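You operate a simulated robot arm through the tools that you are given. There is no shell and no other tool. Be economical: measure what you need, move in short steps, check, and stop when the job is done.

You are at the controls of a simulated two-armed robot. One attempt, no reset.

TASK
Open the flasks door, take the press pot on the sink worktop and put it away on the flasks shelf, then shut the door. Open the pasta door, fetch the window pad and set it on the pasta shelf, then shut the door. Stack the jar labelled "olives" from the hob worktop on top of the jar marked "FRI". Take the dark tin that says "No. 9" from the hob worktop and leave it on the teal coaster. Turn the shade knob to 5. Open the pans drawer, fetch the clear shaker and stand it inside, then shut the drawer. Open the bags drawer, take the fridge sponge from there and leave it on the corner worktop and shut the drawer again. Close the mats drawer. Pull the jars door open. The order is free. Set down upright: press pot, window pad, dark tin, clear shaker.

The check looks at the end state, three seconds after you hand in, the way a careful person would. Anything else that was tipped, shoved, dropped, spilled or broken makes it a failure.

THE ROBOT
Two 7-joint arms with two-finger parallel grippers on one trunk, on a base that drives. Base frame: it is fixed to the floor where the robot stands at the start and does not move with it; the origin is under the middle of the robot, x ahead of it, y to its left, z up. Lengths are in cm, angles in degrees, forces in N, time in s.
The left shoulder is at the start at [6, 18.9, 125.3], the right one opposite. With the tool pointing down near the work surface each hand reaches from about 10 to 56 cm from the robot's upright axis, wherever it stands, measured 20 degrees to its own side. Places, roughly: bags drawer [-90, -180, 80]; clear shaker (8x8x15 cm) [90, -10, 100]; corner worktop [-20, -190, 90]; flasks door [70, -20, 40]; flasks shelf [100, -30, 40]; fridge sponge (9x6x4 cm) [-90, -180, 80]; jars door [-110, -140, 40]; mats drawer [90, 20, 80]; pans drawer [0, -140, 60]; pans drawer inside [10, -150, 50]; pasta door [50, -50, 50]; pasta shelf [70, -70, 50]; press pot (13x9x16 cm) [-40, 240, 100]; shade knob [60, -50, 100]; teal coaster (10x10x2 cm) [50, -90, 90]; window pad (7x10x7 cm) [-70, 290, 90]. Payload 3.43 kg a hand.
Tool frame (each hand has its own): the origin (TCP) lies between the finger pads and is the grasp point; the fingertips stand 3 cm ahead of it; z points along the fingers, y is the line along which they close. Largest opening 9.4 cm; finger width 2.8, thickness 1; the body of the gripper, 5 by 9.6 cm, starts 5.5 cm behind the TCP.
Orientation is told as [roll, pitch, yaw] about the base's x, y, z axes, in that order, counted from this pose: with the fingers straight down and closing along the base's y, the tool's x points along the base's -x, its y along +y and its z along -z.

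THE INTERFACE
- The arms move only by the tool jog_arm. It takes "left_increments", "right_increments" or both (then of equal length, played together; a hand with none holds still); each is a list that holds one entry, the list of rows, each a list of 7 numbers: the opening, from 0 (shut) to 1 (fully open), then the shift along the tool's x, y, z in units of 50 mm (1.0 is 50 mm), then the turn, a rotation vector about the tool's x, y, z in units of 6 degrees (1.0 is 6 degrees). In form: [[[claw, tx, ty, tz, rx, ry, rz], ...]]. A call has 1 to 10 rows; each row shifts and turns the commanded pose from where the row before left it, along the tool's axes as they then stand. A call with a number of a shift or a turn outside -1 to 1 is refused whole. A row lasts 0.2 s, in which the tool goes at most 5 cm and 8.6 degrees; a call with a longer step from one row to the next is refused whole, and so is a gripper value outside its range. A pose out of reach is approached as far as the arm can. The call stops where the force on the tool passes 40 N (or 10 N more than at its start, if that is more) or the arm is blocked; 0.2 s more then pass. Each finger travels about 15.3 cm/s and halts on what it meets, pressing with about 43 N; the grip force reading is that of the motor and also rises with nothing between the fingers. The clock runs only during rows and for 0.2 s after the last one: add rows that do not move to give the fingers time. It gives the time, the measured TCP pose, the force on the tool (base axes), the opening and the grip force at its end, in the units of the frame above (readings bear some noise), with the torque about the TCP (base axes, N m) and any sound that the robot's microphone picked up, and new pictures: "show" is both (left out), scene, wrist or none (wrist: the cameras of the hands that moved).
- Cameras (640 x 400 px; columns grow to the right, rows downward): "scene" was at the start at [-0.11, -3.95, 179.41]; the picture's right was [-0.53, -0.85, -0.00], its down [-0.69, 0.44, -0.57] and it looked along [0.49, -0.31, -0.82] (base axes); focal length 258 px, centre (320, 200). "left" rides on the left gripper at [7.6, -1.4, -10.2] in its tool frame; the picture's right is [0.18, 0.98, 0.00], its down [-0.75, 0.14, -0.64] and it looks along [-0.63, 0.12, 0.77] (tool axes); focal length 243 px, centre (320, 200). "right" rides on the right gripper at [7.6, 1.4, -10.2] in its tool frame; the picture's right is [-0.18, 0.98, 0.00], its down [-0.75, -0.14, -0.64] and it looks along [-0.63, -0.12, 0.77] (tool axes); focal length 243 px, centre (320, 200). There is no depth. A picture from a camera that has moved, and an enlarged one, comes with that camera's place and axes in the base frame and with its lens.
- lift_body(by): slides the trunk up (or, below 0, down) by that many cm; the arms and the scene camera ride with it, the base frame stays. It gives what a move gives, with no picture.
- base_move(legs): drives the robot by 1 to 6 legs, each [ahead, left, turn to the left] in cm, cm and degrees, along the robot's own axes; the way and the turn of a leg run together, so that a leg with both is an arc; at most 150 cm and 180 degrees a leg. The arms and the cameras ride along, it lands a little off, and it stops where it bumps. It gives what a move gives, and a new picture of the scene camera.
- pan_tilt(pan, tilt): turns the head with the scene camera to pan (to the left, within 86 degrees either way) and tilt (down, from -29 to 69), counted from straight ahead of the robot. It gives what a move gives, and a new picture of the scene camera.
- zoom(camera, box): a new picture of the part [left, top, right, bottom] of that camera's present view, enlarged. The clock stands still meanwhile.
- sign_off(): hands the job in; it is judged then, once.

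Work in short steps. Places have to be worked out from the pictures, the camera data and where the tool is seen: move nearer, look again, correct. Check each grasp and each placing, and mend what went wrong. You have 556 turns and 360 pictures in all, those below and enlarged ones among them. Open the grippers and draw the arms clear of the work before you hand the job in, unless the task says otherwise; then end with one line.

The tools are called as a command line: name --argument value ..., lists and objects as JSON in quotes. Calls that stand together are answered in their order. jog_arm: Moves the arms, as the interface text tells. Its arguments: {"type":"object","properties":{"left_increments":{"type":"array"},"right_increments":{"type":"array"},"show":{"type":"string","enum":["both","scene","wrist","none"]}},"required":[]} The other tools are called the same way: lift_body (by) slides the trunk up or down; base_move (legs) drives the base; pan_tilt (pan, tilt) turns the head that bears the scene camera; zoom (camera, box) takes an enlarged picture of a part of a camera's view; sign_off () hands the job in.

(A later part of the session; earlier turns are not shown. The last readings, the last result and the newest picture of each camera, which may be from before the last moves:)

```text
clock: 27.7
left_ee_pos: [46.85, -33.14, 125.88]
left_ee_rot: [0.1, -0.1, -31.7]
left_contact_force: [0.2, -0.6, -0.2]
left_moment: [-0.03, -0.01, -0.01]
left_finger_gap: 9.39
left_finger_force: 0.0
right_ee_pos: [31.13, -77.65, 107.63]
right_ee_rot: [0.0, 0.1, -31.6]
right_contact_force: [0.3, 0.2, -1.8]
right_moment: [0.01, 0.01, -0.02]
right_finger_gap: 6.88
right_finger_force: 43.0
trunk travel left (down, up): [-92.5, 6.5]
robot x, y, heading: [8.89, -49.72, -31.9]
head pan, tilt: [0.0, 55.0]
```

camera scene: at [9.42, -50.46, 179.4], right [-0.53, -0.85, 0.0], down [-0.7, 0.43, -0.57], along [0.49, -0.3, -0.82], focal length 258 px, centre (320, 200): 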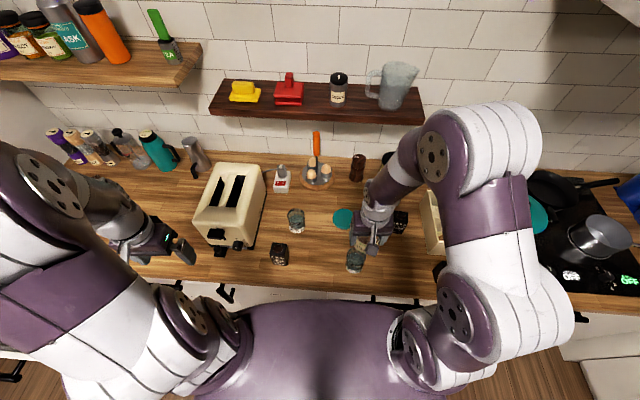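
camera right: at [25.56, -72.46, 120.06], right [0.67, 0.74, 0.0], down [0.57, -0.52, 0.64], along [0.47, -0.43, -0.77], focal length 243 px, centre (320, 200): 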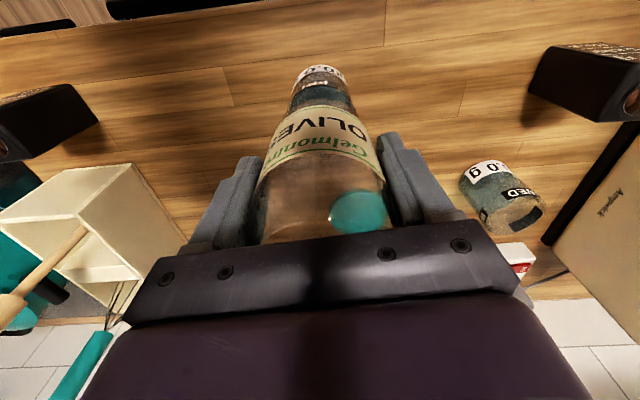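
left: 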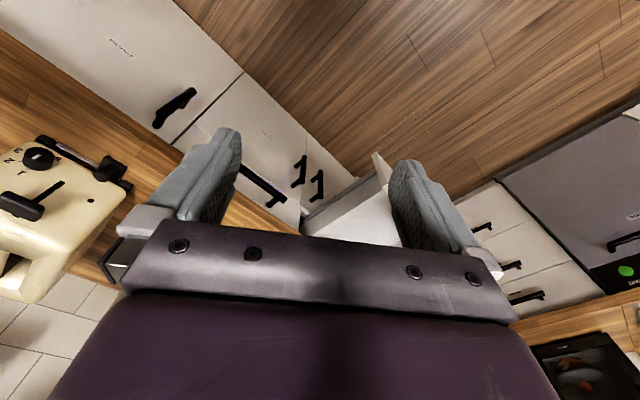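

No contact yet; continue down in 0.4 cm steps with a picture.

jog_arm --right_increments '[[[0.3, 0, 0, 0.08, 0, 0, 0], [0.3, 0, 0, 0.08, 0, 0, 0], [0.3, 0, 0, 0, 0, 0, 0]]]' --show "wrist"

zoom --camera "scene" --box '[310, 220, 400, 280]'

```text
clock: 28.5
left_ee_pos: [46.78, -33.12, 125.94]
left_ee_rot: [0.0, 0.0, -31.7]
left_contact_force: [0.6, 0.9, -0.3]
left_moment: [0.0, 0.0, 0.0]
left_finger_gap: 9.39
left_finger_force: 0.1
right_ee_pos: [31.13, -77.61, 106.89]
right_ee_rot: [0.0, 0.0, -31.6]
right_contact_force: [0.2, 0.9, -1.1]
right_moment: [-0.02, 0.02, -0.01]
right_finger_gap: 6.87
right_finger_force: 43.1
trunk travel left (down, up): [-92.5, 6.5]
robot x, y, heading: [8.43, -49.74, -31.7]
head pan, tilt: [0.0, 55.0]
camera right: at [25.51, -72.36, 116.95], right [0.67, 0.74, 0.0], down [0.57, -0.52, 0.64], along [0.47, -0.43, -0.77], focal length 243 px, centre (320, 200)
```

right: 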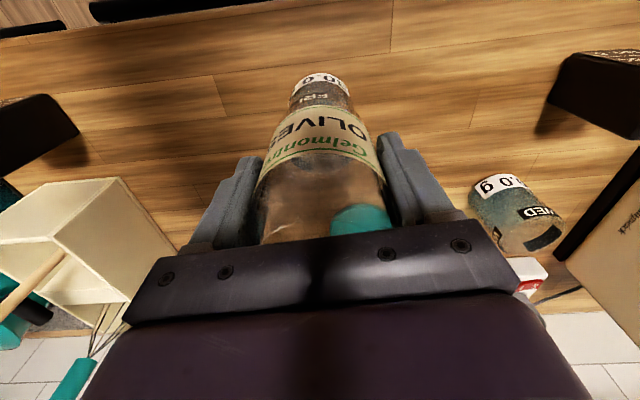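

```text
6.67 times, centred on (355, 250) of scene
camera zoom: at [9.35, -50.45, 179.4], right [-0.53, -0.85, 0.0], down [-0.7, 0.43, -0.57], along [0.49, -0.3, -0.82], focal length 1719 px, centre (87, -133)
```

zoom: 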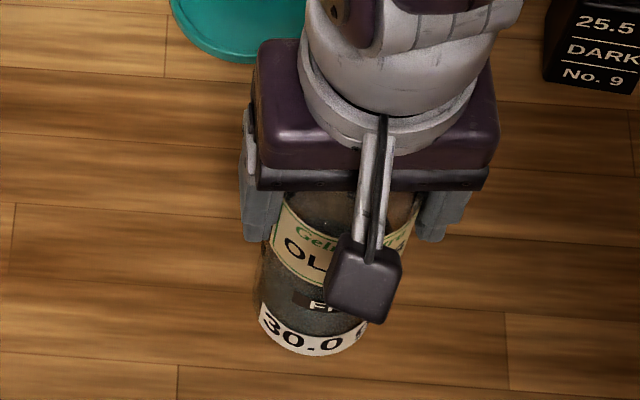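

Visually still a little gap. Continue in small steps until contact force appears.

jog_arm --right_increments '[[[0.3, 0, 0, 0.07, 0, 0, 0], [0.3, 0, 0, 0.07, 0, 0, 0], [0.3, 0, 0, 0, 0, 0, 0]]]' --show "none"

jog_arm --right_increments '[[[0.3, 0, 0, 0.07, 0, 0, 0], [0.3, 0, 0, 0.07, 0, 0, 0], [0.3, 0, 0, 0, 0, 0, 0]]]' --show "none"

```text
clock: 29.3
left_ee_pos: [46.83, -33.08, 125.95]
left_ee_rot: [0.0, 0.0, -31.7]
left_contact_force: [-0.1, -0.1, 0.4]
left_moment: [-0.01, 0.0, -0.02]
left_finger_gap: 9.4
left_finger_force: 0.0
right_ee_pos: [31.16, -77.72, 106.24]
right_ee_rot: [0.0, 0.0, -31.7]
right_contact_force: [-0.4, -0.2, -1.2]
right_moment: [0.02, 0.01, 0.01]
right_finger_gap: 6.89
right_finger_force: 42.8
trunk travel left (down, up): [-92.5, 6.5]
robot x, y, heading: [8.37, -49.29, -31.5]
head pan, tilt: [0.0, 55.0]
```

```text
clock: 30.1
left_ee_pos: [46.77, -33.12, 125.91]
left_ee_rot: [0.0, -0.1, -31.7]
left_contact_force: [-0.5, -0.2, 0.6]
left_moment: [0.03, 0.0, 0.01]
left_finger_gap: 9.42
left_finger_force: 0.2
right_ee_pos: [31.14, -77.59, 105.56]
right_ee_rot: [-0.1, 0.0, -31.7]
right_contact_force: [0.5, 0.3, -1.9]
right_moment: [-0.01, 0.02, 0.0]
right_finger_gap: 6.86
right_finger_force: 42.8
trunk travel left (down, up): [-92.5, 6.5]
robot x, y, heading: [8.64, -49.35, -31.8]
head pan, tilt: [0.0, 55.0]
```

jog_arm --right_increments '[[[0.3, 0, 0, 0.06, 0, 0, 0], [0.3, 0, 0, 0.06, 0, 0, 0], [0.3, 0, 0, 0, 0, 0, 0]]]' --show "none"

jog_arm --right_increments '[[[0.3, 0, 0, 0.05, 0, 0, 0], [0.3, 0, 0, 0.05, 0, 0, 0], [0.3, 0, 0, 0, 0, 0, 0]]]' --show "wrist"

zoom --camera "scene" --box '[310, 220, 400, 280]'

```text
clock: 30.9
left_ee_pos: [46.79, -32.99, 125.87]
left_ee_rot: [0.0, 0.0, -31.6]
left_contact_force: [0.5, 0.3, -0.7]
left_moment: [0.0, 0.01, -0.02]
left_finger_gap: 9.4
left_finger_force: 0.1
right_ee_pos: [31.2, -77.8, 105.01]
right_ee_rot: [0.0, -0.3, -31.7]
right_contact_force: [4.3, -5.0, 24.2]
right_moment: [-0.35, -0.16, 0.03]
right_finger_gap: 6.81
right_finger_force: 43.2
trunk travel left (down, up): [-92.5, 6.5]
robot x, y, heading: [8.41, -49.39, -31.9]
head pan, tilt: [0.0, 55.0]
```

```text
clock: 31.7
left_ee_pos: [46.75, -33.03, 125.85]
left_ee_rot: [-0.1, 0.0, -31.7]
left_contact_force: [0.5, -0.7, -0.5]
left_moment: [-0.01, -0.01, -0.03]
left_finger_gap: 9.38
left_finger_force: 0.0
right_ee_pos: [31.13, -77.56, 104.39]
right_ee_rot: [0.0, -0.1, -31.7]
right_contact_force: [5.8, -5.5, 24.3]
right_moment: [-0.4, -0.19, 0.04]
right_finger_gap: 6.72
right_finger_force: 42.9
trunk travel left (down, up): [-92.5, 6.5]
robot x, y, heading: [8.55, -50.08, -31.8]
head pan, tilt: [0.0, 55.0]
camera right: at [25.52, -72.35, 114.47], right [0.67, 0.74, 0.0], down [0.57, -0.52, 0.64], along [0.48, -0.43, -0.77], focal length 243 px, centre (320, 200)
```

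right: 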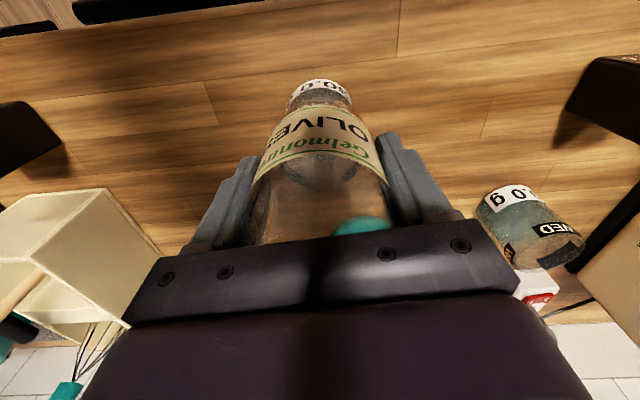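

```text
6.67 times, centred on (355, 250) of scene
camera zoom: at [9.34, -50.39, 179.4], right [-0.53, -0.85, 0.0], down [-0.7, 0.43, -0.57], along [0.49, -0.3, -0.82], focal length 1719 px, centre (87, -133)
```

zoom: 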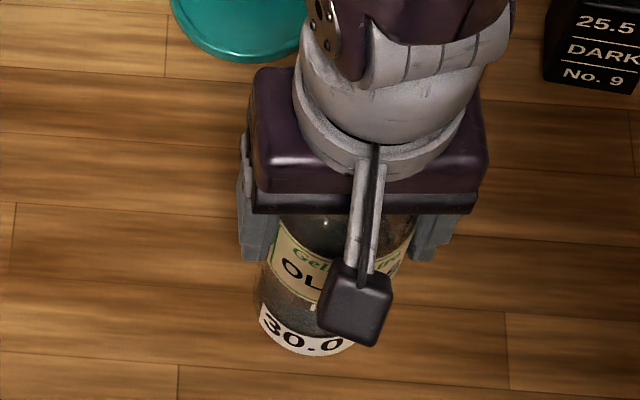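

Contact reached (24 N, jar seated on FRI). Relax by 0.3 cm up, check forces, before releasing.

jog_arm --right_increments '[[[0.3, 0, 0, -0.04, 0, 0, 0], [0.3, 0, 0, 0, 0, 0, 0]]]' --show "none"

```text
clock: 32.3
left_ee_pos: [46.68, -33.13, 125.87]
left_ee_rot: [0.0, 0.1, -31.7]
left_contact_force: [0.2, 0.2, 0.1]
left_moment: [0.02, 0.0, 0.02]
left_finger_gap: 9.41
left_finger_force: 0.0
right_ee_pos: [30.99, -77.61, 104.54]
right_ee_rot: [0.1, 0.2, -31.7]
right_contact_force: [0.5, -0.6, -0.8]
right_moment: [0.03, 0.02, -0.03]
right_finger_gap: 6.75
right_finger_force: 42.5
trunk travel left (down, up): [-92.5, 6.5]
robot x, y, heading: [8.19, -49.84, -31.9]
head pan, tilt: [0.0, 55.0]
```

Force is near zero with the jar seated. Open slowly.

jog_arm --right_increments '[[[0.74, 0, 0, 0, 0, 0, 0], [0.8, 0, 0, 0, 0, 0, 0], [0.88, 0, 0, 0, 0, 0, 0], [1, 0, 0, 0, 0, 0, 0], [1, 0, 0, 0, 0, 0, 0]]]' --show "wrist"

zoom --camera "scene" --box '[310, 220, 400, 280]'

```text
clock: 33.5
left_ee_pos: [46.88, -33.1, 125.93]
left_ee_rot: [0.0, 0.0, -31.7]
left_contact_force: [0.5, 0.1, -1.0]
left_moment: [-0.02, 0.05, -0.01]
left_finger_gap: 9.4
left_finger_force: 0.0
right_ee_pos: [31.13, -77.67, 104.58]
right_ee_rot: [0.0, 0.0, -31.8]
right_contact_force: [-0.1, 0.0, 0.2]
right_moment: [-0.01, -0.01, -0.01]
right_finger_gap: 9.4
right_finger_force: 0.1
trunk travel left (down, up): [-92.5, 6.5]
robot x, y, heading: [8.51, -49.54, -31.6]
head pan, tilt: [0.0, 55.0]
camera right: at [25.49, -72.4, 114.66], right [0.67, 0.74, 0.0], down [0.57, -0.52, 0.64], along [0.47, -0.43, -0.77], focal length 243 px, centre (320, 200)
```

right: 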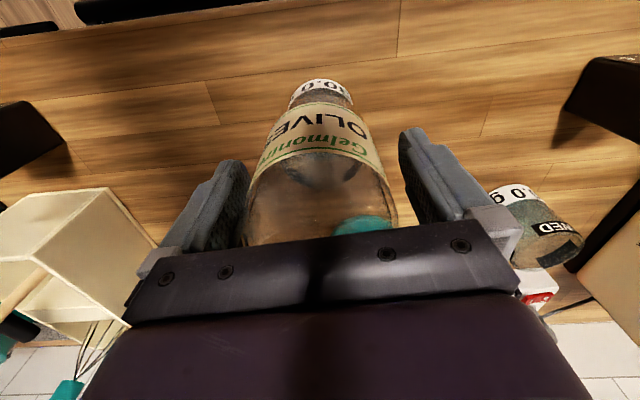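

```text
6.67 times, centred on (355, 250) of scene
camera zoom: at [9.36, -50.46, 179.4], right [-0.53, -0.85, 0.0], down [-0.7, 0.43, -0.57], along [0.49, -0.3, -0.82], focal length 1719 px, centre (87, -133)
```

zoom: 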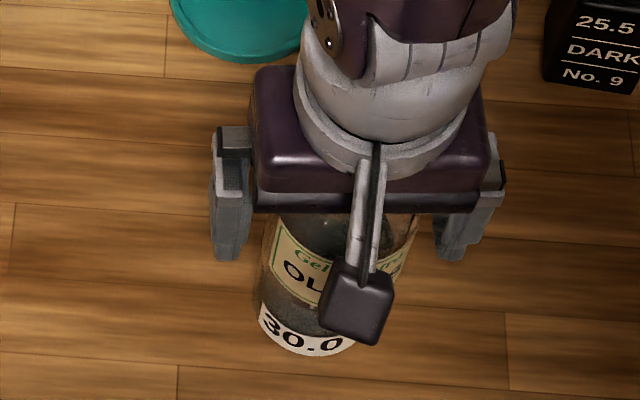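

Jar stays put. Withdraw straight up and verify the stack.

jog_arm --right_increments '[[[1, 0, 0, -0.4, 0, 0, 0], [1, 0, 0, -0.7, 0, 0, 0], [1, 0, 0, -0.8, 0, 0, 0], [1, 0, 0, -0.8, 0, 0, 0], [1, 0, -0.9, 0, 0, 0, 0], [1, 0, -0.9, 0, 0, 0, 0]]]' --show "both"

zoom --camera "scene" --box '[310, 200, 430, 280]'

```text
clock: 34.9
left_ee_pos: [46.63, -33.39, 126.01]
left_ee_rot: [0.2, 0.0, -31.6]
left_contact_force: [0.1, -0.4, 0.1]
left_moment: [0.01, -0.02, 0.01]
left_finger_gap: 9.43
left_finger_force: 0.1
right_ee_pos: [26.2, -85.76, 118.17]
right_ee_rot: [0.1, 0.0, -31.7]
right_contact_force: [-0.3, -0.7, 0.5]
right_moment: [0.01, 0.01, 0.0]
right_finger_gap: 9.4
right_finger_force: 0.0
trunk travel left (down, up): [-92.5, 6.5]
robot x, y, heading: [8.58, -49.24, -31.6]
head pan, tilt: [0.0, 55.0]
camera scene: at [9.25, -50.7, 179.4], right [-0.53, -0.85, 0.0], down [-0.7, 0.43, -0.57], along [0.49, -0.3, -0.82], focal length 258 px, centre (320, 200)
camera right: at [20.57, -80.42, 128.26], right [0.67, 0.74, 0.0], down [0.57, -0.52, 0.64], along [0.48, -0.43, -0.77], focal length 243 px, centre (320, 200)
```

scene: 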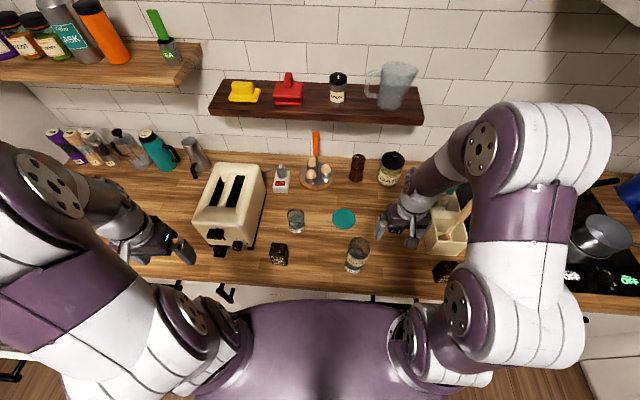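
right: 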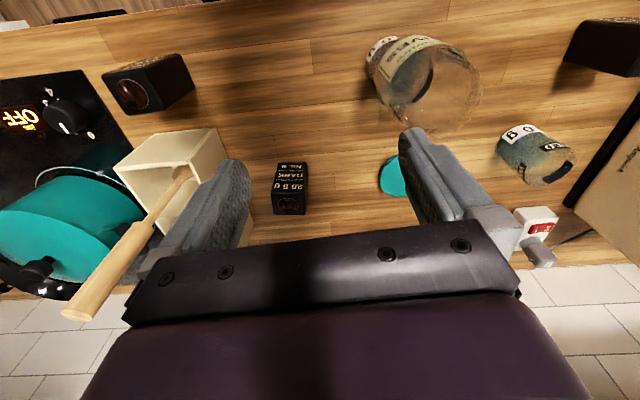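

```text
5.00 times, centred on (370, 240) of scene
camera zoom: at [9.25, -50.7, 179.4], right [-0.53, -0.85, 0.0], down [-0.7, 0.43, -0.57], along [0.49, -0.3, -0.82], focal length 1289 px, centre (70, 0)
```

zoom: 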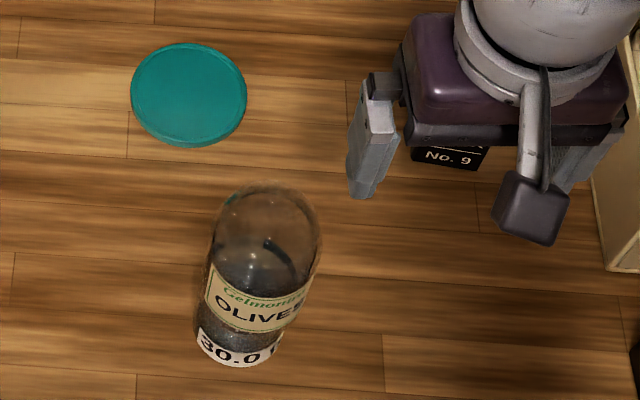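

Stack stands upright. Tin No. 9 is at about (84.5,−68), a bit beyond reach from here; raise the hand and move the base right 14 cm and ahead 3 cm.

jog_arm --right_increments '[[[1, 0.3, 0, -0.8, 0, 0, 0], [1, 0.3, 0, -0.8, 0, 0, 0]]]' --show "none"

base_move --legs '[[0, -14, 0], [3, 0, 0]]'

```text
clock: 35.5
left_ee_pos: [46.52, -32.96, 125.94]
left_ee_rot: [-0.1, -0.2, -31.7]
left_contact_force: [-0.1, -0.7, 0.1]
left_moment: [0.0, 0.0, 0.02]
left_finger_gap: 9.41
left_finger_force: 0.0
right_ee_pos: [23.49, -83.87, 126.37]
right_ee_rot: [-0.1, 0.0, -31.6]
right_contact_force: [-0.3, 0.2, 0.2]
right_moment: [-0.03, -0.01, -0.02]
right_finger_gap: 9.38
right_finger_force: 0.0
trunk travel left (down, up): [-92.5, 6.5]
robot x, y, heading: [8.87, -49.68, -31.6]
head pan, tilt: [0.0, 55.0]
```

```text
clock: 37.2
left_ee_pos: [41.35, -45.99, 126.11]
left_ee_rot: [-0.1, -0.3, -31.7]
left_contact_force: [-1.1, 0.2, 0.5]
left_moment: [-0.03, -0.04, 0.0]
left_finger_gap: 9.4
left_finger_force: 0.0
right_ee_pos: [18.33, -96.91, 126.46]
right_ee_rot: [-0.1, -0.5, -31.7]
right_contact_force: [-0.1, 0.5, 0.4]
right_moment: [-0.03, -0.03, 0.03]
right_finger_gap: 9.39
right_finger_force: 0.1
trunk travel left (down, up): [-92.5, 6.5]
robot x, y, heading: [4.02, -63.06, -31.7]
head pan, tilt: [0.0, 55.0]
camera scene: at [3.72, -63.15, 179.41], right [-0.53, -0.85, 0.0], down [-0.69, 0.43, -0.58], along [0.49, -0.3, -0.82], focal length 258 px, centre (320, 200)
```

scene: 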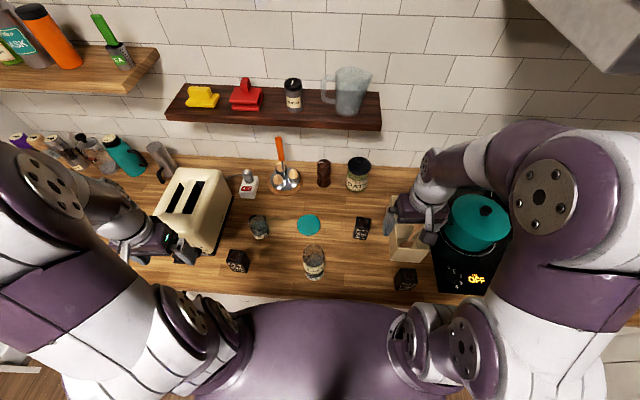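

Move the right hand over the tin (K ≈(84.5,−68)), down to z≈114.

jog_arm --right_increments '[[[1, -0.7, 0.3, 0.1, 0, 0, 0], [1, -0.8, 0.3, 0.2, 0, 0, 0], [1, -0.8, 0.3, 0.4, 0, 0, 0], [1, -0.6, 0, 0.7, 0, 0, 0], [1, -0.5, 0, 0.7, 0, 0, 0], [1, 0, 0, 0.4, 0, 0, 0]]]' --show "wrist"

zoom --camera "scene" --box '[280, 190, 440, 290]'

```text
clock: 38.6
left_ee_pos: [41.99, -46.57, 125.88]
left_ee_rot: [0.0, 0.0, -31.7]
left_contact_force: [-0.6, -0.2, 0.2]
left_moment: [0.02, -0.02, -0.01]
left_finger_gap: 9.36
left_finger_force: 0.1
right_ee_pos: [35.75, -102.24, 113.67]
right_ee_rot: [-0.1, 0.0, -31.7]
right_contact_force: [-0.8, 0.4, 0.1]
right_moment: [-0.05, 0.01, 0.0]
right_finger_gap: 9.39
right_finger_force: 0.2
trunk travel left (down, up): [-92.5, 6.5]
robot x, y, heading: [3.61, -63.2, -31.7]
head pan, tilt: [0.0, 55.0]
camera right: at [30.14, -97.03, 123.77], right [0.67, 0.74, 0.0], down [0.57, -0.52, 0.64], along [0.47, -0.43, -0.77], focal length 243 px, centre (320, 200)
```

right: 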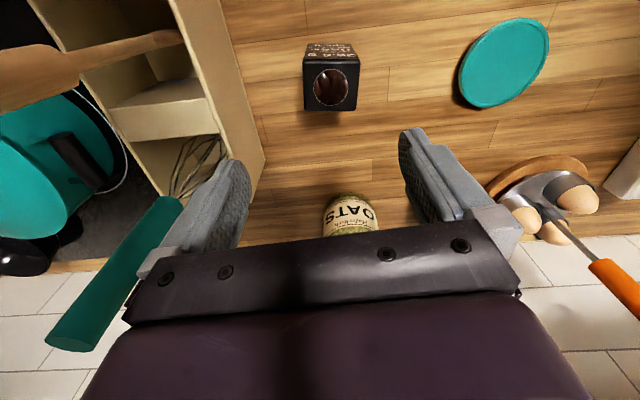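

```text
4.00 times, centred on (360, 240) of scene
camera zoom: at [4.59, -63.83, 179.41], right [-0.53, -0.85, 0.0], down [-0.7, 0.43, -0.57], along [0.49, -0.3, -0.82], focal length 1031 px, centre (160, 40)
```

zoom: 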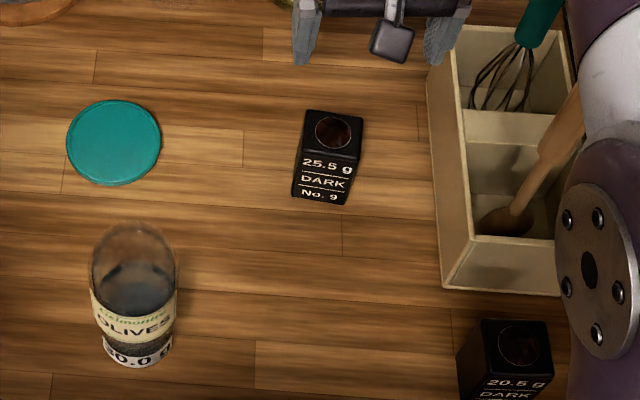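

The tin appears ~1.2 cm to the left and ~0.5 cm nearer than the TCP. Correct and descend to z≈103, then check.

jog_arm --right_increments '[[[1, 0.08, 0.24, 0, 0, 0, 0], [1, 0, 0, 0.7, 0, 0, 0], [1, 0, 0, 0.7, 0, 0, 0], [1, 0, 0, 0.7, 0, 0, 0], [1, 0, 0, 0, 0, 0, 0]]]' --show "wrist"

```text
clock: 39.8
left_ee_pos: [41.88, -46.49, 125.9]
left_ee_rot: [0.0, 0.0, -31.8]
left_contact_force: [-0.3, -0.7, -0.2]
left_moment: [0.0, 0.0, 0.02]
left_finger_gap: 9.38
left_finger_force: 0.1
right_ee_pos: [35.99, -101.14, 103.21]
right_ee_rot: [0.0, 0.0, -31.7]
right_contact_force: [-0.3, 0.1, 0.5]
right_moment: [0.02, -0.01, -0.02]
right_finger_gap: 9.38
right_finger_force: 0.1
trunk travel left (down, up): [-92.5, 6.5]
robot x, y, heading: [4.08, -63.32, -31.8]
head pan, tilt: [0.0, 55.0]
camera right: at [30.31, -95.89, 113.32], right [0.67, 0.74, 0.0], down [0.57, -0.52, 0.64], along [0.47, -0.43, -0.77], focal length 243 px, centre (320, 200)
```

right: 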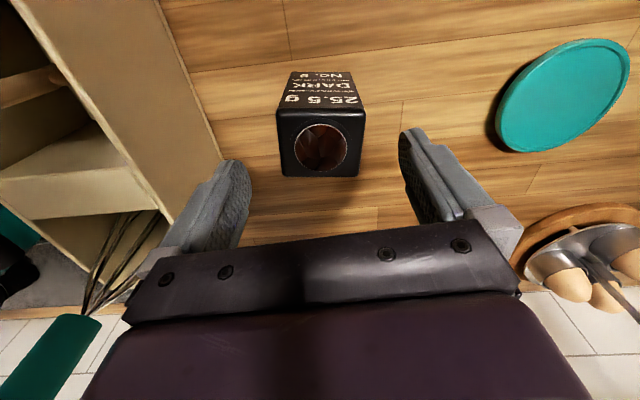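

Well centred. Descend 6.5 cm and close.

jog_arm --right_increments '[[[1, 0, 0, 0.6, 0, 0, 0], [1, 0, 0, 0.6, 0, 0, 0], [1, 0, 0, 0.1, 0, 0, 0], [0.7, 0, 0, 0, 0, 0, 0], [0.5, 0, 0, 0, 0, 0, 0], [0.3, 0, 0, 0, 0, 0, 0], [0.3, 0, 0, 0, 0, 0, 0]]]' --show "wrist"

```text
clock: 41.4
left_ee_pos: [42.04, -46.5, 125.96]
left_ee_rot: [0.0, 0.1, -31.7]
left_contact_force: [1.1, -0.1, 0.7]
left_moment: [0.02, -0.01, 0.0]
left_finger_gap: 9.42
left_finger_force: 0.1
right_ee_pos: [36.04, -101.23, 96.81]
right_ee_rot: [0.0, 0.0, -31.7]
right_contact_force: [0.9, 0.7, 1.6]
right_moment: [0.06, 0.04, -0.03]
right_finger_gap: 5.59
right_finger_force: 43.5
trunk travel left (down, up): [-92.5, 6.5]
robot x, y, heading: [3.61, -63.15, -31.7]
head pan, tilt: [0.0, 55.0]
camera right: at [30.42, -95.99, 106.89], right [0.67, 0.74, 0.0], down [0.57, -0.52, 0.64], along [0.47, -0.43, -0.77], focal length 243 px, centre (320, 200)
```

right: 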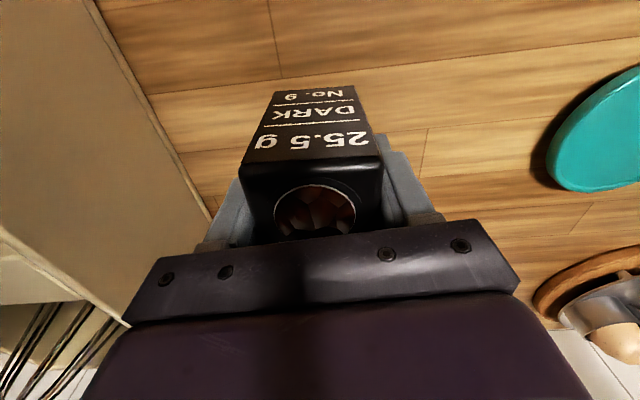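

Gripped (5.59 cm). Lift 8 cm and carry to the coaster (≈(87,−46)).

jog_arm --right_increments '[[[0.3, 0, 0, -0.6, 0, 0, 0], [0.3, 0, 0, -0.9, 0, 0, 0], [0.3, 0, 0.8, -0.2, 0, 0, 0], [0.3, -0.1, 0.9, 0, 0, 0, 0], [0.3, -0.2, 0.9, 0, 0, 0, 0], [0.3, -0.2, 0.9, 0, 0, 0, 0], [0.3, 0, 0.5, 0, 0, 0, 0], [0.3, 0, 0, 0, 0, 0, 0]]]' --show "both"

```text
clock: 43.2
left_ee_pos: [41.95, -46.55, 125.82]
left_ee_rot: [0.1, 0.0, -31.7]
left_contact_force: [0.0, 0.0, -0.1]
left_moment: [-0.05, -0.02, 0.01]
left_finger_gap: 9.38
left_finger_force: 0.0
right_ee_pos: [48.58, -85.65, 105.15]
right_ee_rot: [0.1, -0.1, -31.8]
right_contact_force: [-0.4, -1.0, -1.2]
right_moment: [-0.01, 0.01, 0.03]
right_finger_gap: 5.59
right_finger_force: 43.3
trunk travel left (down, up): [-92.5, 6.5]
robot x, y, heading: [3.79, -63.28, -32.1]
head pan, tilt: [0.0, 55.0]
camera scene: at [4.51, -63.93, 179.4], right [-0.53, -0.85, 0.0], down [-0.7, 0.43, -0.57], along [0.49, -0.3, -0.82], focal length 258 px, centre (320, 200)
camera right: at [42.89, -80.35, 115.23], right [0.67, 0.74, 0.0], down [0.57, -0.52, 0.64], along [0.47, -0.43, -0.77], focal length 243 px, centre (320, 200)
```

scene: 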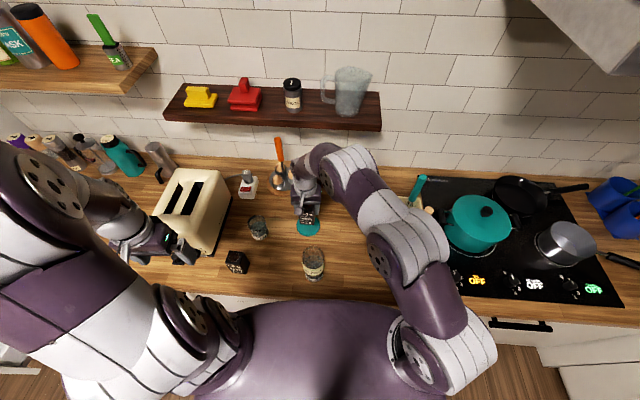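
right: 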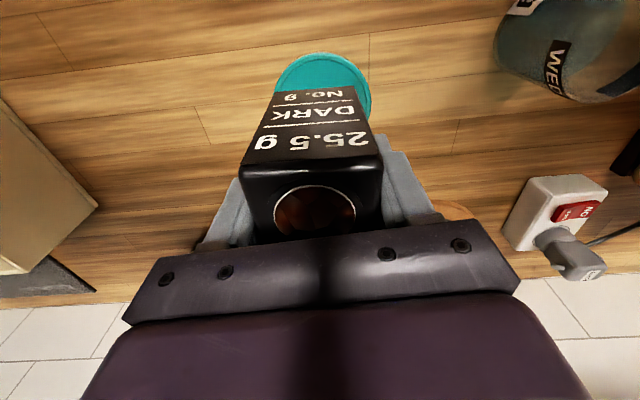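

Nearly centred; shift ~1 cm ahead and 0.2 cm left, then lower 6 cm.

jog_arm --right_increments '[[[0.3, -0.2, 0.05, 0, 0, 0, 0], [0.3, 0, 0, 0.5, 0, 0, 0], [0.3, 0, 0, 0.5, 0, 0, 0], [0.3, 0, 0, 0.1, 0, 0, 0], [0.3, 0, 0, 0, 0, 0, 0]]]' --show "wrist"

zoom --camera "scene" --box '[240, 170, 400, 270]'

```text
clock: 44.4
left_ee_pos: [42.03, -46.47, 125.88]
left_ee_rot: [0.0, -0.1, -31.6]
left_contact_force: [-0.1, 0.4, 0.4]
left_moment: [0.01, -0.03, 0.0]
left_finger_gap: 9.4
left_finger_force: 0.0
right_ee_pos: [49.67, -85.91, 99.58]
right_ee_rot: [0.0, 0.0, -31.8]
right_contact_force: [-0.2, -1.1, -2.3]
right_moment: [-0.03, -0.01, 0.0]
right_finger_gap: 5.58
right_finger_force: 43.2
trunk travel left (down, up): [-92.5, 6.5]
robot x, y, heading: [3.5, -62.81, -31.4]
head pan, tilt: [0.0, 55.0]
camera right: at [44.0, -80.7, 109.76], right [0.67, 0.74, 0.0], down [0.57, -0.52, 0.64], along [0.47, -0.43, -0.77], focal length 243 px, centre (320, 200)
```

right: 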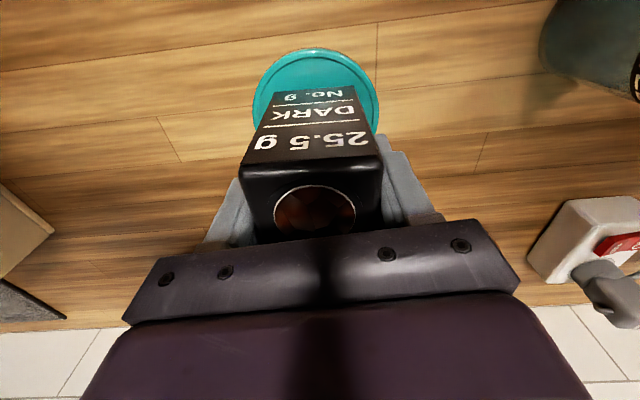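

```text
4.00 times, centred on (320, 220) of scene
camera zoom: at [4.57, -63.87, 179.4], right [-0.53, -0.85, 0.0], down [-0.7, 0.43, -0.57], along [0.49, -0.3, -0.82], focal length 1031 px, centre (320, 120)
```

zoom: 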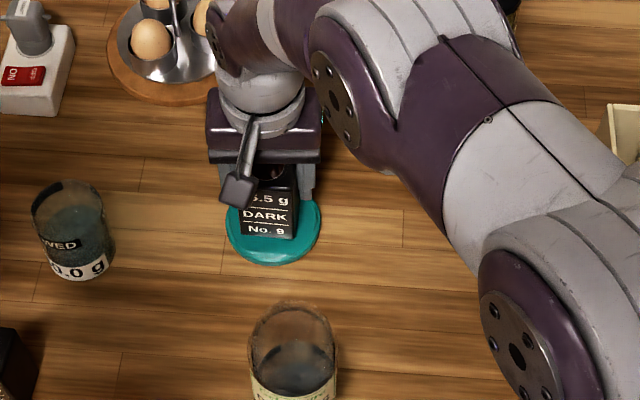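

Centred over coaster. Lower gently to contact.

jog_arm --right_increments '[[[0.3, 0, 0, 0.08, 0, 0, 0], [0.3, 0, 0, 0.06, 0, 0, 0], [0.3, 0, 0, 0, 0, 0, 0]]]' --show "none"

jog_arm --right_increments '[[[0.3, 0, 0, 0.06, 0, 0, 0], [0.3, 0, 0, 0.04, 0, 0, 0], [0.3, 0, 0, 0, 0, 0, 0]]]' --show "none"

```text
clock: 45.2
left_ee_pos: [41.99, -46.4, 125.81]
left_ee_rot: [0.0, 0.1, -31.7]
left_contact_force: [0.4, 0.3, 0.3]
left_moment: [0.03, -0.01, -0.03]
left_finger_gap: 9.42
left_finger_force: 0.0
right_ee_pos: [49.71, -85.97, 98.89]
right_ee_rot: [0.0, 0.0, -31.8]
right_contact_force: [-0.1, 0.5, -0.9]
right_moment: [0.0, 0.01, -0.02]
right_finger_gap: 5.57
right_finger_force: 42.9
trunk travel left (down, up): [-92.5, 6.5]
robot x, y, heading: [3.64, -62.74, -31.6]
head pan, tilt: [0.0, 55.0]
```

```text
clock: 46.0
left_ee_pos: [41.98, -46.52, 125.95]
left_ee_rot: [-0.1, 0.0, -31.6]
left_contact_force: [0.3, -0.1, 0.1]
left_moment: [0.0, -0.05, 0.01]
left_finger_gap: 9.43
left_finger_force: 0.1
right_ee_pos: [49.5, -85.91, 98.47]
right_ee_rot: [-0.1, 0.0, -31.6]
right_contact_force: [-0.2, -0.9, -1.1]
right_moment: [0.04, -0.02, 0.01]
right_finger_gap: 5.6
right_finger_force: 43.1
trunk travel left (down, up): [-92.5, 6.5]
robot x, y, heading: [3.56, -62.98, -31.7]
head pan, tilt: [0.0, 55.0]
```

jog_arm --right_increments '[[[0.3, 0, 0, 0.05, 0, 0, 0], [0.3, 0, 0, 0.04, 0, 0, 0], [0.3, 0, 0, 0, 0, 0, 0]]]' --show "none"

jog_arm --right_increments '[[[0.3, 0, 0, 0.05, 0, 0, 0], [0.3, 0, 0, 0.03, 0, 0, 0], [0.3, 0, 0, 0, 0, 0, 0]]]' --show "none"

```text
clock: 46.8
left_ee_pos: [41.72, -46.4, 126.13]
left_ee_rot: [0.0, -0.1, -31.8]
left_contact_force: [-0.1, 0.3, -0.5]
left_moment: [0.0, 0.01, -0.01]
left_finger_gap: 9.4
left_finger_force: 0.1
right_ee_pos: [49.58, -85.86, 98.45]
right_ee_rot: [0.2, -0.4, -31.7]
right_contact_force: [-1.5, -1.2, 33.8]
right_moment: [-0.1, 0.74, -0.1]
right_finger_gap: 5.57
right_finger_force: 42.7
trunk travel left (down, up): [-92.5, 6.5]
robot x, y, heading: [3.67, -63.22, -31.9]
head pan, tilt: [0.0, 55.0]
```

```text
clock: 47.6
left_ee_pos: [41.75, -46.45, 125.94]
left_ee_rot: [0.1, -0.1, -31.7]
left_contact_force: [0.7, -1.1, 0.3]
left_moment: [0.0, -0.01, -0.02]
left_finger_gap: 9.39
left_finger_force: 0.1
right_ee_pos: [49.57, -85.84, 97.92]
right_ee_rot: [0.1, -0.3, -31.7]
right_contact_force: [5.9, -6.0, 35.2]
right_moment: [-0.25, 0.25, -0.03]
right_finger_gap: 5.58
right_finger_force: 43.0
trunk travel left (down, up): [-92.5, 6.5]
robot x, y, heading: [3.36, -63.31, -31.8]
head pan, tilt: [0.0, 55.0]
```

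Contact made; ease up slightly and release.

jog_arm --right_increments '[[[0.3, 0, 0, -0.05, 0, 0, 0], [0.6, 0, 0, 0, 0, 0, 0], [0.65, 0, 0, 0, 0, 0, 0], [0.8, 0, 0, 0, 0, 0, 0], [1, 0, 0, 0, 0, 0, 0], [1, 0, 0, 0, 0, 0, 0]]]' --show "wrist"

```text
clock: 49.0
left_ee_pos: [41.92, -46.5, 125.88]
left_ee_rot: [0.0, 0.0, -31.7]
left_contact_force: [0.0, -0.3, -0.8]
left_moment: [-0.01, 0.01, 0.02]
left_finger_gap: 9.41
left_finger_force: 0.0
right_ee_pos: [49.57, -85.95, 97.99]
right_ee_rot: [0.0, 0.0, -31.7]
right_contact_force: [-0.3, 0.0, 0.0]
right_moment: [-0.01, 0.06, -0.01]
right_finger_gap: 9.38
right_finger_force: 0.0
trunk travel left (down, up): [-92.5, 6.5]
robot x, y, heading: [3.52, -63.79, -31.6]
head pan, tilt: [0.0, 55.0]
camera right: at [43.94, -80.61, 108.01], right [0.67, 0.74, 0.0], down [0.57, -0.52, 0.64], along [0.47, -0.43, -0.77], focal length 243 px, centre (320, 200)
```

right: 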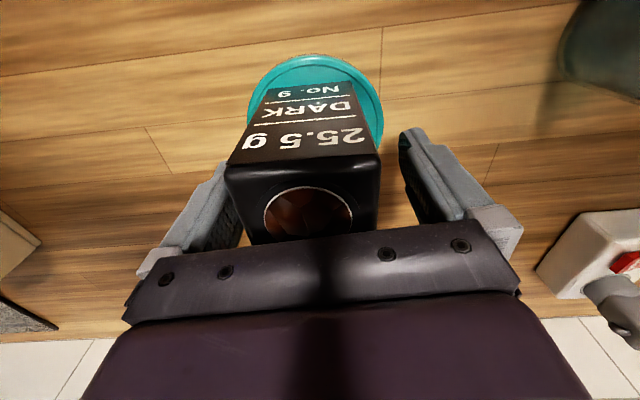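

Tin is standing on the coaster. Withdraw upward and look at the result and the toaster.

jog_arm --right_increments '[[[1, 0, 0, -0.5, 0, 0, 0], [1, 0, 0, -0.9, 0, 0, 0], [1, 0, 0, -0.9, 0, 0, 0], [1, 0, 0, -0.9, 0, 0, 0], [1, 0.8, -0.5, -0.2, 0, 0, 0], [1, 0.8, -0.5, 0, 0, 0, 0], [1, 0.8, -0.5, 0, 0, 0, 0]]]' --show "scene"

zoom --camera "scene" --box '[150, 170, 350, 295]'

```text
clock: 50.6
left_ee_pos: [41.92, -46.5, 125.96]
left_ee_rot: [0.1, 0.0, -31.7]
left_contact_force: [0.0, 0.2, -0.5]
left_moment: [-0.03, -0.03, 0.02]
left_finger_gap: 9.43
left_finger_force: 0.0
right_ee_pos: [35.32, -85.93, 115.0]
right_ee_rot: [0.0, -0.1, -31.7]
right_contact_force: [-1.3, 0.2, -0.2]
right_moment: [-0.02, 0.0, 0.0]
right_finger_gap: 9.38
right_finger_force: 0.0
trunk travel left (down, up): [-92.5, 6.5]
robot x, y, heading: [3.95, -63.17, -31.9]
head pan, tilt: [0.0, 55.0]
camera scene: at [4.39, -63.85, 179.4], right [-0.53, -0.85, 0.0], down [-0.7, 0.43, -0.57], along [0.49, -0.3, -0.82], focal length 258 px, centre (320, 200)
```

scene: 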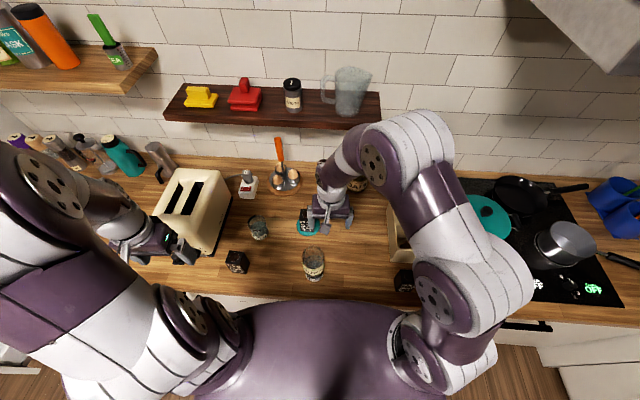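

```text
3.20 times, centred on (250, 232) of scene
camera zoom: at [4.39, -63.85, 179.4], right [-0.53, -0.85, 0.0], down [-0.7, 0.43, -0.57], along [0.49, -0.3, -0.82], focal length 825 px, centre (544, 96)
```

zoom: 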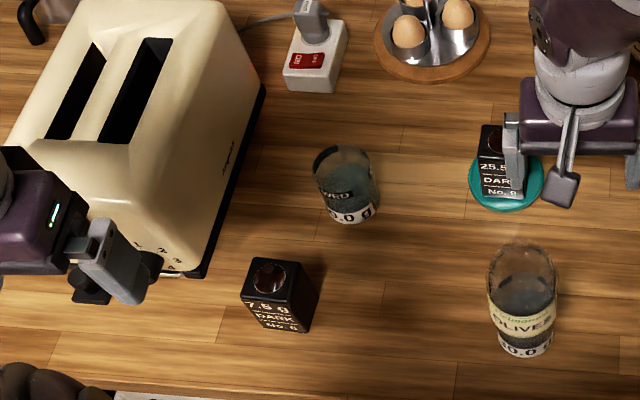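

All good. Now the toaster knob (est. K (73.8,−10, z 96)). Look with the left wrist camera.

jog_arm --left_increments '[[[1, 0.6, 0.3, 0, 0, 0, 0], [1, 0.6, 0.3, 0.5, 0, 0, 0]]]' --show "wrist"

zoom --camera "left" --box '[260, 0, 420, 100]'

```text
clock: 51.2
left_ee_pos: [38.47, -40.5, 123.41]
left_ee_rot: [-0.1, -0.1, -31.8]
left_contact_force: [-0.1, -0.2, 0.8]
left_moment: [-0.01, -0.02, 0.01]
left_finger_gap: 9.41
left_finger_force: 0.1
right_ee_pos: [35.42, -85.71, 114.94]
right_ee_rot: [-0.2, -0.1, -31.6]
right_contact_force: [-0.2, 0.2, -0.4]
right_moment: [-0.04, 0.0, -0.02]
right_finger_gap: 9.39
right_finger_force: 0.0
trunk travel left (down, up): [-92.5, 6.5]
robot x, y, heading: [4.06, -63.08, -31.7]
head pan, tilt: [0.0, 55.0]
camera left: at [31.21, -37.69, 133.66], right [0.36, 0.93, 0.0], down [0.72, -0.28, 0.64], along [0.6, -0.23, -0.77], focal length 243 px, centre (320, 200)
```

left: 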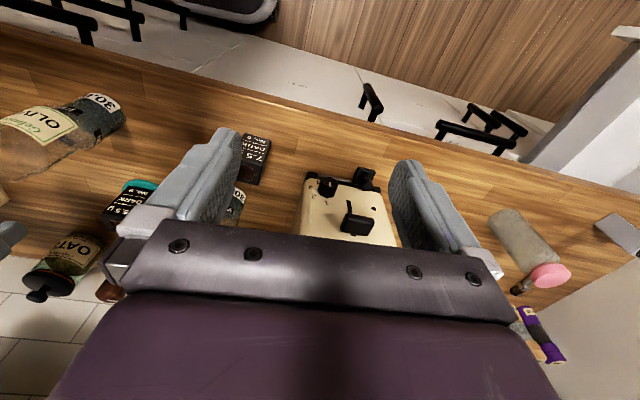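

```text
4.00 times, centred on (340, 50) of left
camera zoom: at [31.21, -37.69, 133.66], right [0.36, 0.93, 0.0], down [0.72, -0.28, 0.64], along [0.6, -0.23, -0.77], focal length 970 px, centre (240, 800)
```

zoom: 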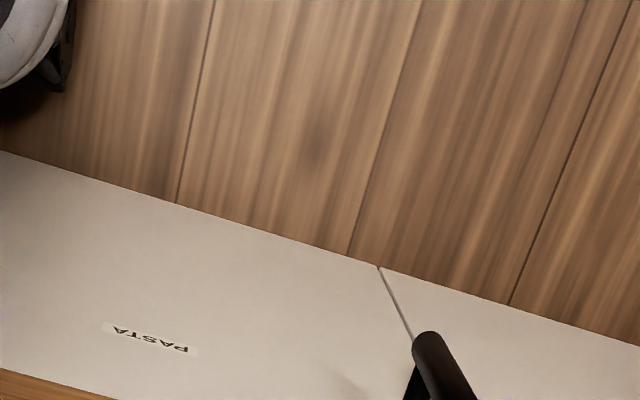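

zoom --camera "left" --box '[290, 155, 402, 225]'

```text
5.71 times, centred on (346, 190) of left
camera zoom: at [31.21, -37.69, 133.66], right [0.36, 0.93, 0.0], down [0.72, -0.28, 0.64], along [0.6, -0.23, -0.77], focal length 1386 px, centre (171, 257)
```

zoom: 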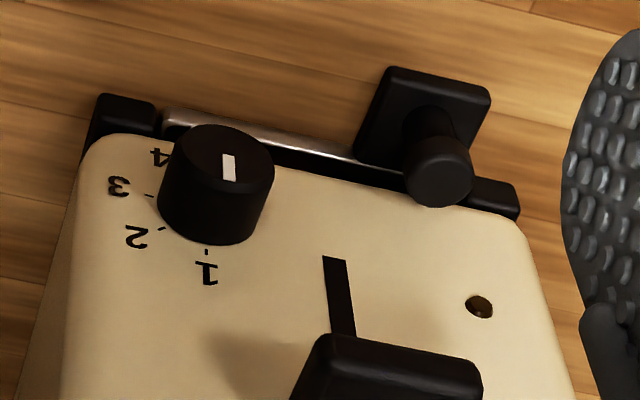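

zoom --camera "left" --box '[306, 170, 346, 205]'

```text
11.43 times, centred on (326, 188) of left
camera zoom: at [31.21, -37.69, 133.66], right [0.36, 0.93, 0.0], down [0.72, -0.28, 0.64], along [0.6, -0.23, -0.77], focal length 2773 px, centre (251, 343)
```

zoom: 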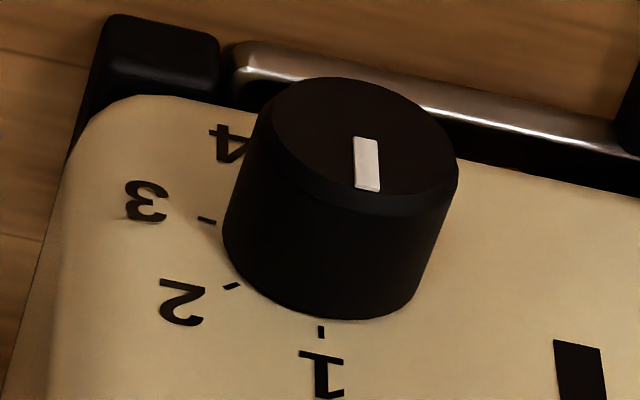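

Pointer is at 1 (12 o'clock); numbers run clockwise, so I need to turn it clockwise to 5. I'll raise the right hand, back off, and reposition for a horizontal left-hand approach.

jog_arm --right_increments '[[[1, 0, 0, -0.9, 0, 0, 0], [1, 0, 0, -0.9, 0, 0, 0], [1, 0, 0, -0.9, 0, 0, 0]]]' --show "none"

base_move --legs '[[-25, 0, 0], [0, 27, 0]]'

```text
clock: 52.0
left_ee_pos: [38.39, -40.69, 123.46]
left_ee_rot: [0.0, 0.0, -31.8]
left_contact_force: [0.0, 0.8, 0.8]
left_moment: [0.05, 0.04, -0.03]
left_finger_gap: 9.41
left_finger_force: 0.0
right_ee_pos: [35.33, -85.98, 128.39]
right_ee_rot: [0.0, 0.1, -31.8]
right_contact_force: [-0.5, 0.5, -0.1]
right_moment: [0.02, -0.03, 0.0]
right_finger_gap: 9.4
right_finger_force: 0.1
trunk travel left (down, up): [-92.5, 6.5]
robot x, y, heading: [3.54, -63.11, -31.7]
head pan, tilt: [0.0, 55.0]
```

```text
clock: 55.4
left_ee_pos: [31.23, -4.08, 123.49]
left_ee_rot: [0.1, 0.0, -31.5]
left_contact_force: [-0.3, 1.0, 0.0]
left_moment: [0.01, 0.01, 0.0]
left_finger_gap: 9.39
left_finger_force: 0.1
right_ee_pos: [28.46, -49.41, 128.47]
right_ee_rot: [0.0, 0.0, -31.5]
right_contact_force: [-0.2, -0.1, 0.1]
right_moment: [-0.01, 0.02, -0.03]
right_finger_gap: 9.4
right_finger_force: 0.1
trunk travel left (down, up): [-92.5, 6.5]
robot x, y, heading: [-3.3, -26.3, -31.2]
head pan, tilt: [0.0, 55.0]
camera scene: at [-2.6, -27.48, 179.4], right [-0.52, -0.85, 0.0], down [-0.7, 0.43, -0.57], along [0.49, -0.3, -0.82], focal length 258 px, centre (320, 200)
```

scene: 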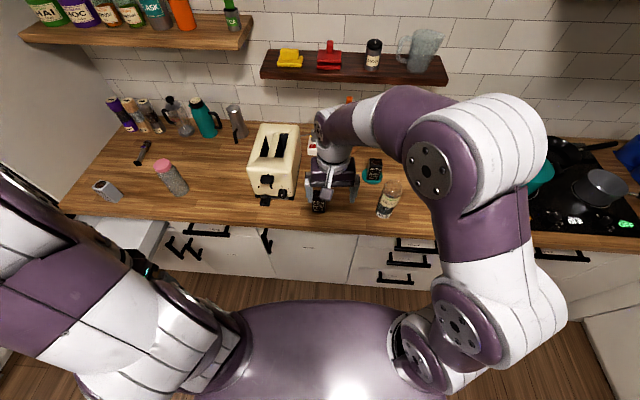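

Retract the right hand and bring the left hand forward before reorienting it horizontally.

jog_arm --left_increments '[[[0.6, -0.8, -0.4, 0.3, 0, 0, 0], [0.6, -0.8, -0.4, 0.3, 0, 0, 0], [0.6, -0.8, -0.4, 0.3, 0, 0, 0], [0.6, -0.8, -0.4, 0.3, 0, 0, 0], [0.6, -0.8, -0.4, 0.3, 0, 0, 0]]]' --right_increments '[[[1, 0.8, -0.5, 0, 0, 0, 0], [1, 0.8, -0.5, 0, 0, 0, 0], [1, 0.8, -0.5, 0, 0, 0, 0], [1, 0.8, -0.5, 0, 0, 0, 0], [1, 0.2, -0.2, 0, 0, 0, 0]]]' --show "none"

jog_arm --left_increments '[[[0.6, 0, 0, 0, 0, -1, 0], [0.6, 0, 0, 0, 0, -1, 0], [0.6, 0, 0, 0, 0, -1, 0], [0.6, 0, 0, 0, 0, -1, 0], [0.6, 0, 0, 0, 0, -1, 0], [0.6, 0, 0, 0, 0, -1, 0], [0.6, 0, 0, 0, 0, -1, 0], [0.6, 0, 0, 0, 0, -1, 0], [0.6, 0, 0, 0, 0, -1, 0], [0.6, 0, 0, 0, 0, -1, 0]]]' --show "none"

jog_arm --left_increments '[[[0.6, 0, 0, 0, 0, -1, 0], [0.6, 0, 0, 0, 0, -1, 0], [0.6, 0, 0, 0, 0, -1, 0], [0.6, 0, 0, 0, 0, -1, 0], [0.6, 0, 0, 0, 0, -1, 0], [0.6, 0, 0, 0, 0, 0, 0]]]' --show "both"

```text
clock: 56.6
left_ee_pos: [43.29, -23.31, 115.97]
left_ee_rot: [0.0, 0.2, -31.6]
left_contact_force: [0.5, 0.5, -0.2]
left_moment: [0.01, -0.02, 0.02]
left_finger_gap: 5.63
left_finger_force: 0.1
right_ee_pos: [8.48, -49.86, 128.35]
right_ee_rot: [0.0, 0.2, -31.5]
right_contact_force: [-0.2, -0.3, 0.5]
right_moment: [0.05, -0.01, -0.01]
right_finger_gap: 9.42
right_finger_force: 0.1
trunk travel left (down, up): [-92.5, 6.5]
robot x, y, heading: [-3.48, -26.48, -31.4]
head pan, tilt: [0.0, 55.0]
```

```text
clock: 58.8
left_ee_pos: [43.75, -23.42, 116.15]
left_ee_rot: [-3.4, -55.4, -29.5]
left_contact_force: [1.1, -0.2, 0.7]
left_moment: [0.01, 0.02, -0.05]
left_finger_gap: 5.64
left_finger_force: 0.0
left hand out of reach, approached as far as the arm can: row 5, 6, 10
right_ee_pos: [8.4, -49.65, 128.43]
right_ee_rot: [-0.1, 0.1, -31.5]
right_contact_force: [-0.7, -0.3, -0.3]
right_moment: [-0.02, -0.02, 0.0]
right_finger_gap: 9.4
right_finger_force: 0.0
trunk travel left (down, up): [-92.5, 6.5]
robot x, y, heading: [-2.98, -26.86, -31.2]
head pan, tilt: [0.0, 55.0]
```

```text
clock: 60.2
left_ee_pos: [50.61, -26.13, 118.76]
left_ee_rot: [-5.6, -70.1, -26.5]
left_contact_force: [-0.2, 0.6, 0.0]
left_moment: [0.01, 0.03, 0.0]
left_finger_gap: 5.62
left_finger_force: 0.1
left hand out of reach, approached as far as the arm can: row 1, 2, 3, 4, 5
right_ee_pos: [8.33, -49.82, 128.43]
right_ee_rot: [0.1, 0.1, -31.4]
right_contact_force: [0.2, 0.1, -0.8]
right_moment: [-0.01, -0.01, -0.01]
right_finger_gap: 9.4
right_finger_force: 0.1
trunk travel left (down, up): [-92.5, 6.5]
robot x, y, heading: [-3.37, -26.61, -31.5]
head pan, tilt: [0.0, 55.0]
camera scene: at [-2.48, -27.29, 179.4], right [-0.52, -0.85, 0.0], down [-0.7, 0.43, -0.57], along [0.49, -0.3, -0.82], focal length 258 px, centre (320, 200)
camera left: at [39.51, -20.94, 115.14], right [0.46, 0.86, -0.21], down [-0.21, 0.33, 0.92], along [0.86, -0.38, 0.33], focal length 243 px, centre (320, 200)
```

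scene: 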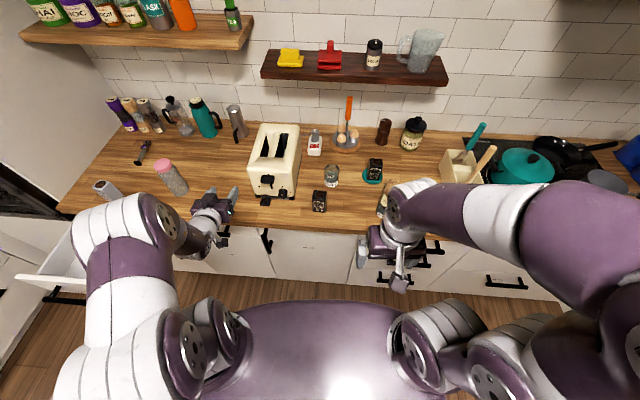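
left: 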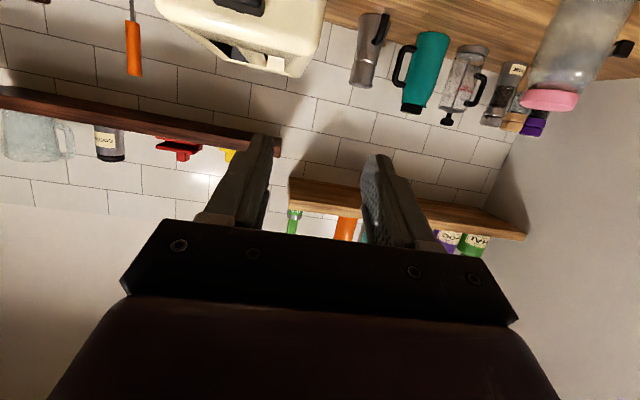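

Hand could not fully level this close to the body. Push the command 10 cm forward to see if it can become horizontal.

jog_arm --left_increments '[[[0.6, 0, 0, 0.7, 0, 0, 0], [0.6, 0, 0, 0.7, 0, 0, 0], [0.6, 0, 0, 0.6, 0, 0, 0], [0.6, 0, 0, 0, 0, 0, 0]]]' --show "none"

```text
clock: 61.2
left_ee_pos: [58.87, -31.39, 115.85]
left_ee_rot: [-5.8, -72.5, -26.3]
left_contact_force: [-0.5, -0.7, 0.2]
left_moment: [0.01, -0.01, 0.05]
left_finger_gap: 5.65
left_finger_force: 0.0
right_ee_pos: [8.3, -49.78, 128.41]
right_ee_rot: [-0.1, 0.1, -31.5]
right_contact_force: [0.1, 0.2, -0.6]
right_moment: [-0.02, -0.02, -0.01]
right_finger_gap: 9.4
right_finger_force: 0.1
trunk travel left (down, up): [-92.5, 6.5]
robot x, y, heading: [-3.02, -26.66, -31.6]
head pan, tilt: [0.0, 55.0]
```

jog_arm --left_increments '[[[0.6, 0, 0, 0, 0, -1, 0], [0.6, 0, 0, 0, 0, -1, 0], [0.6, 0, 0, 0, 0, -1, 0], [0.6, 0, 0, 0, 0, 0, 0]]]' --show "none"

```text
clock: 62.2
left_ee_pos: [65.79, -34.33, 118.25]
left_ee_rot: [-106.8, -88.1, 74.7]
left_contact_force: [-1.0, -0.6, 0.3]
left_moment: [0.01, -0.03, 0.0]
left_finger_gap: 5.63
left_finger_force: 0.0
left hand out of reach, approached as far as the arm can: row 1, 2, 3
right_ee_pos: [8.19, -49.71, 128.38]
right_ee_rot: [0.0, 0.1, -31.5]
right_contact_force: [0.3, 0.1, -0.9]
right_moment: [0.01, -0.01, 0.01]
right_finger_gap: 9.44
right_finger_force: 0.1
trunk travel left (down, up): [-92.5, 6.5]
robot x, y, heading: [-3.12, -26.46, -31.4]
head pan, tilt: [0.0, 55.0]
```

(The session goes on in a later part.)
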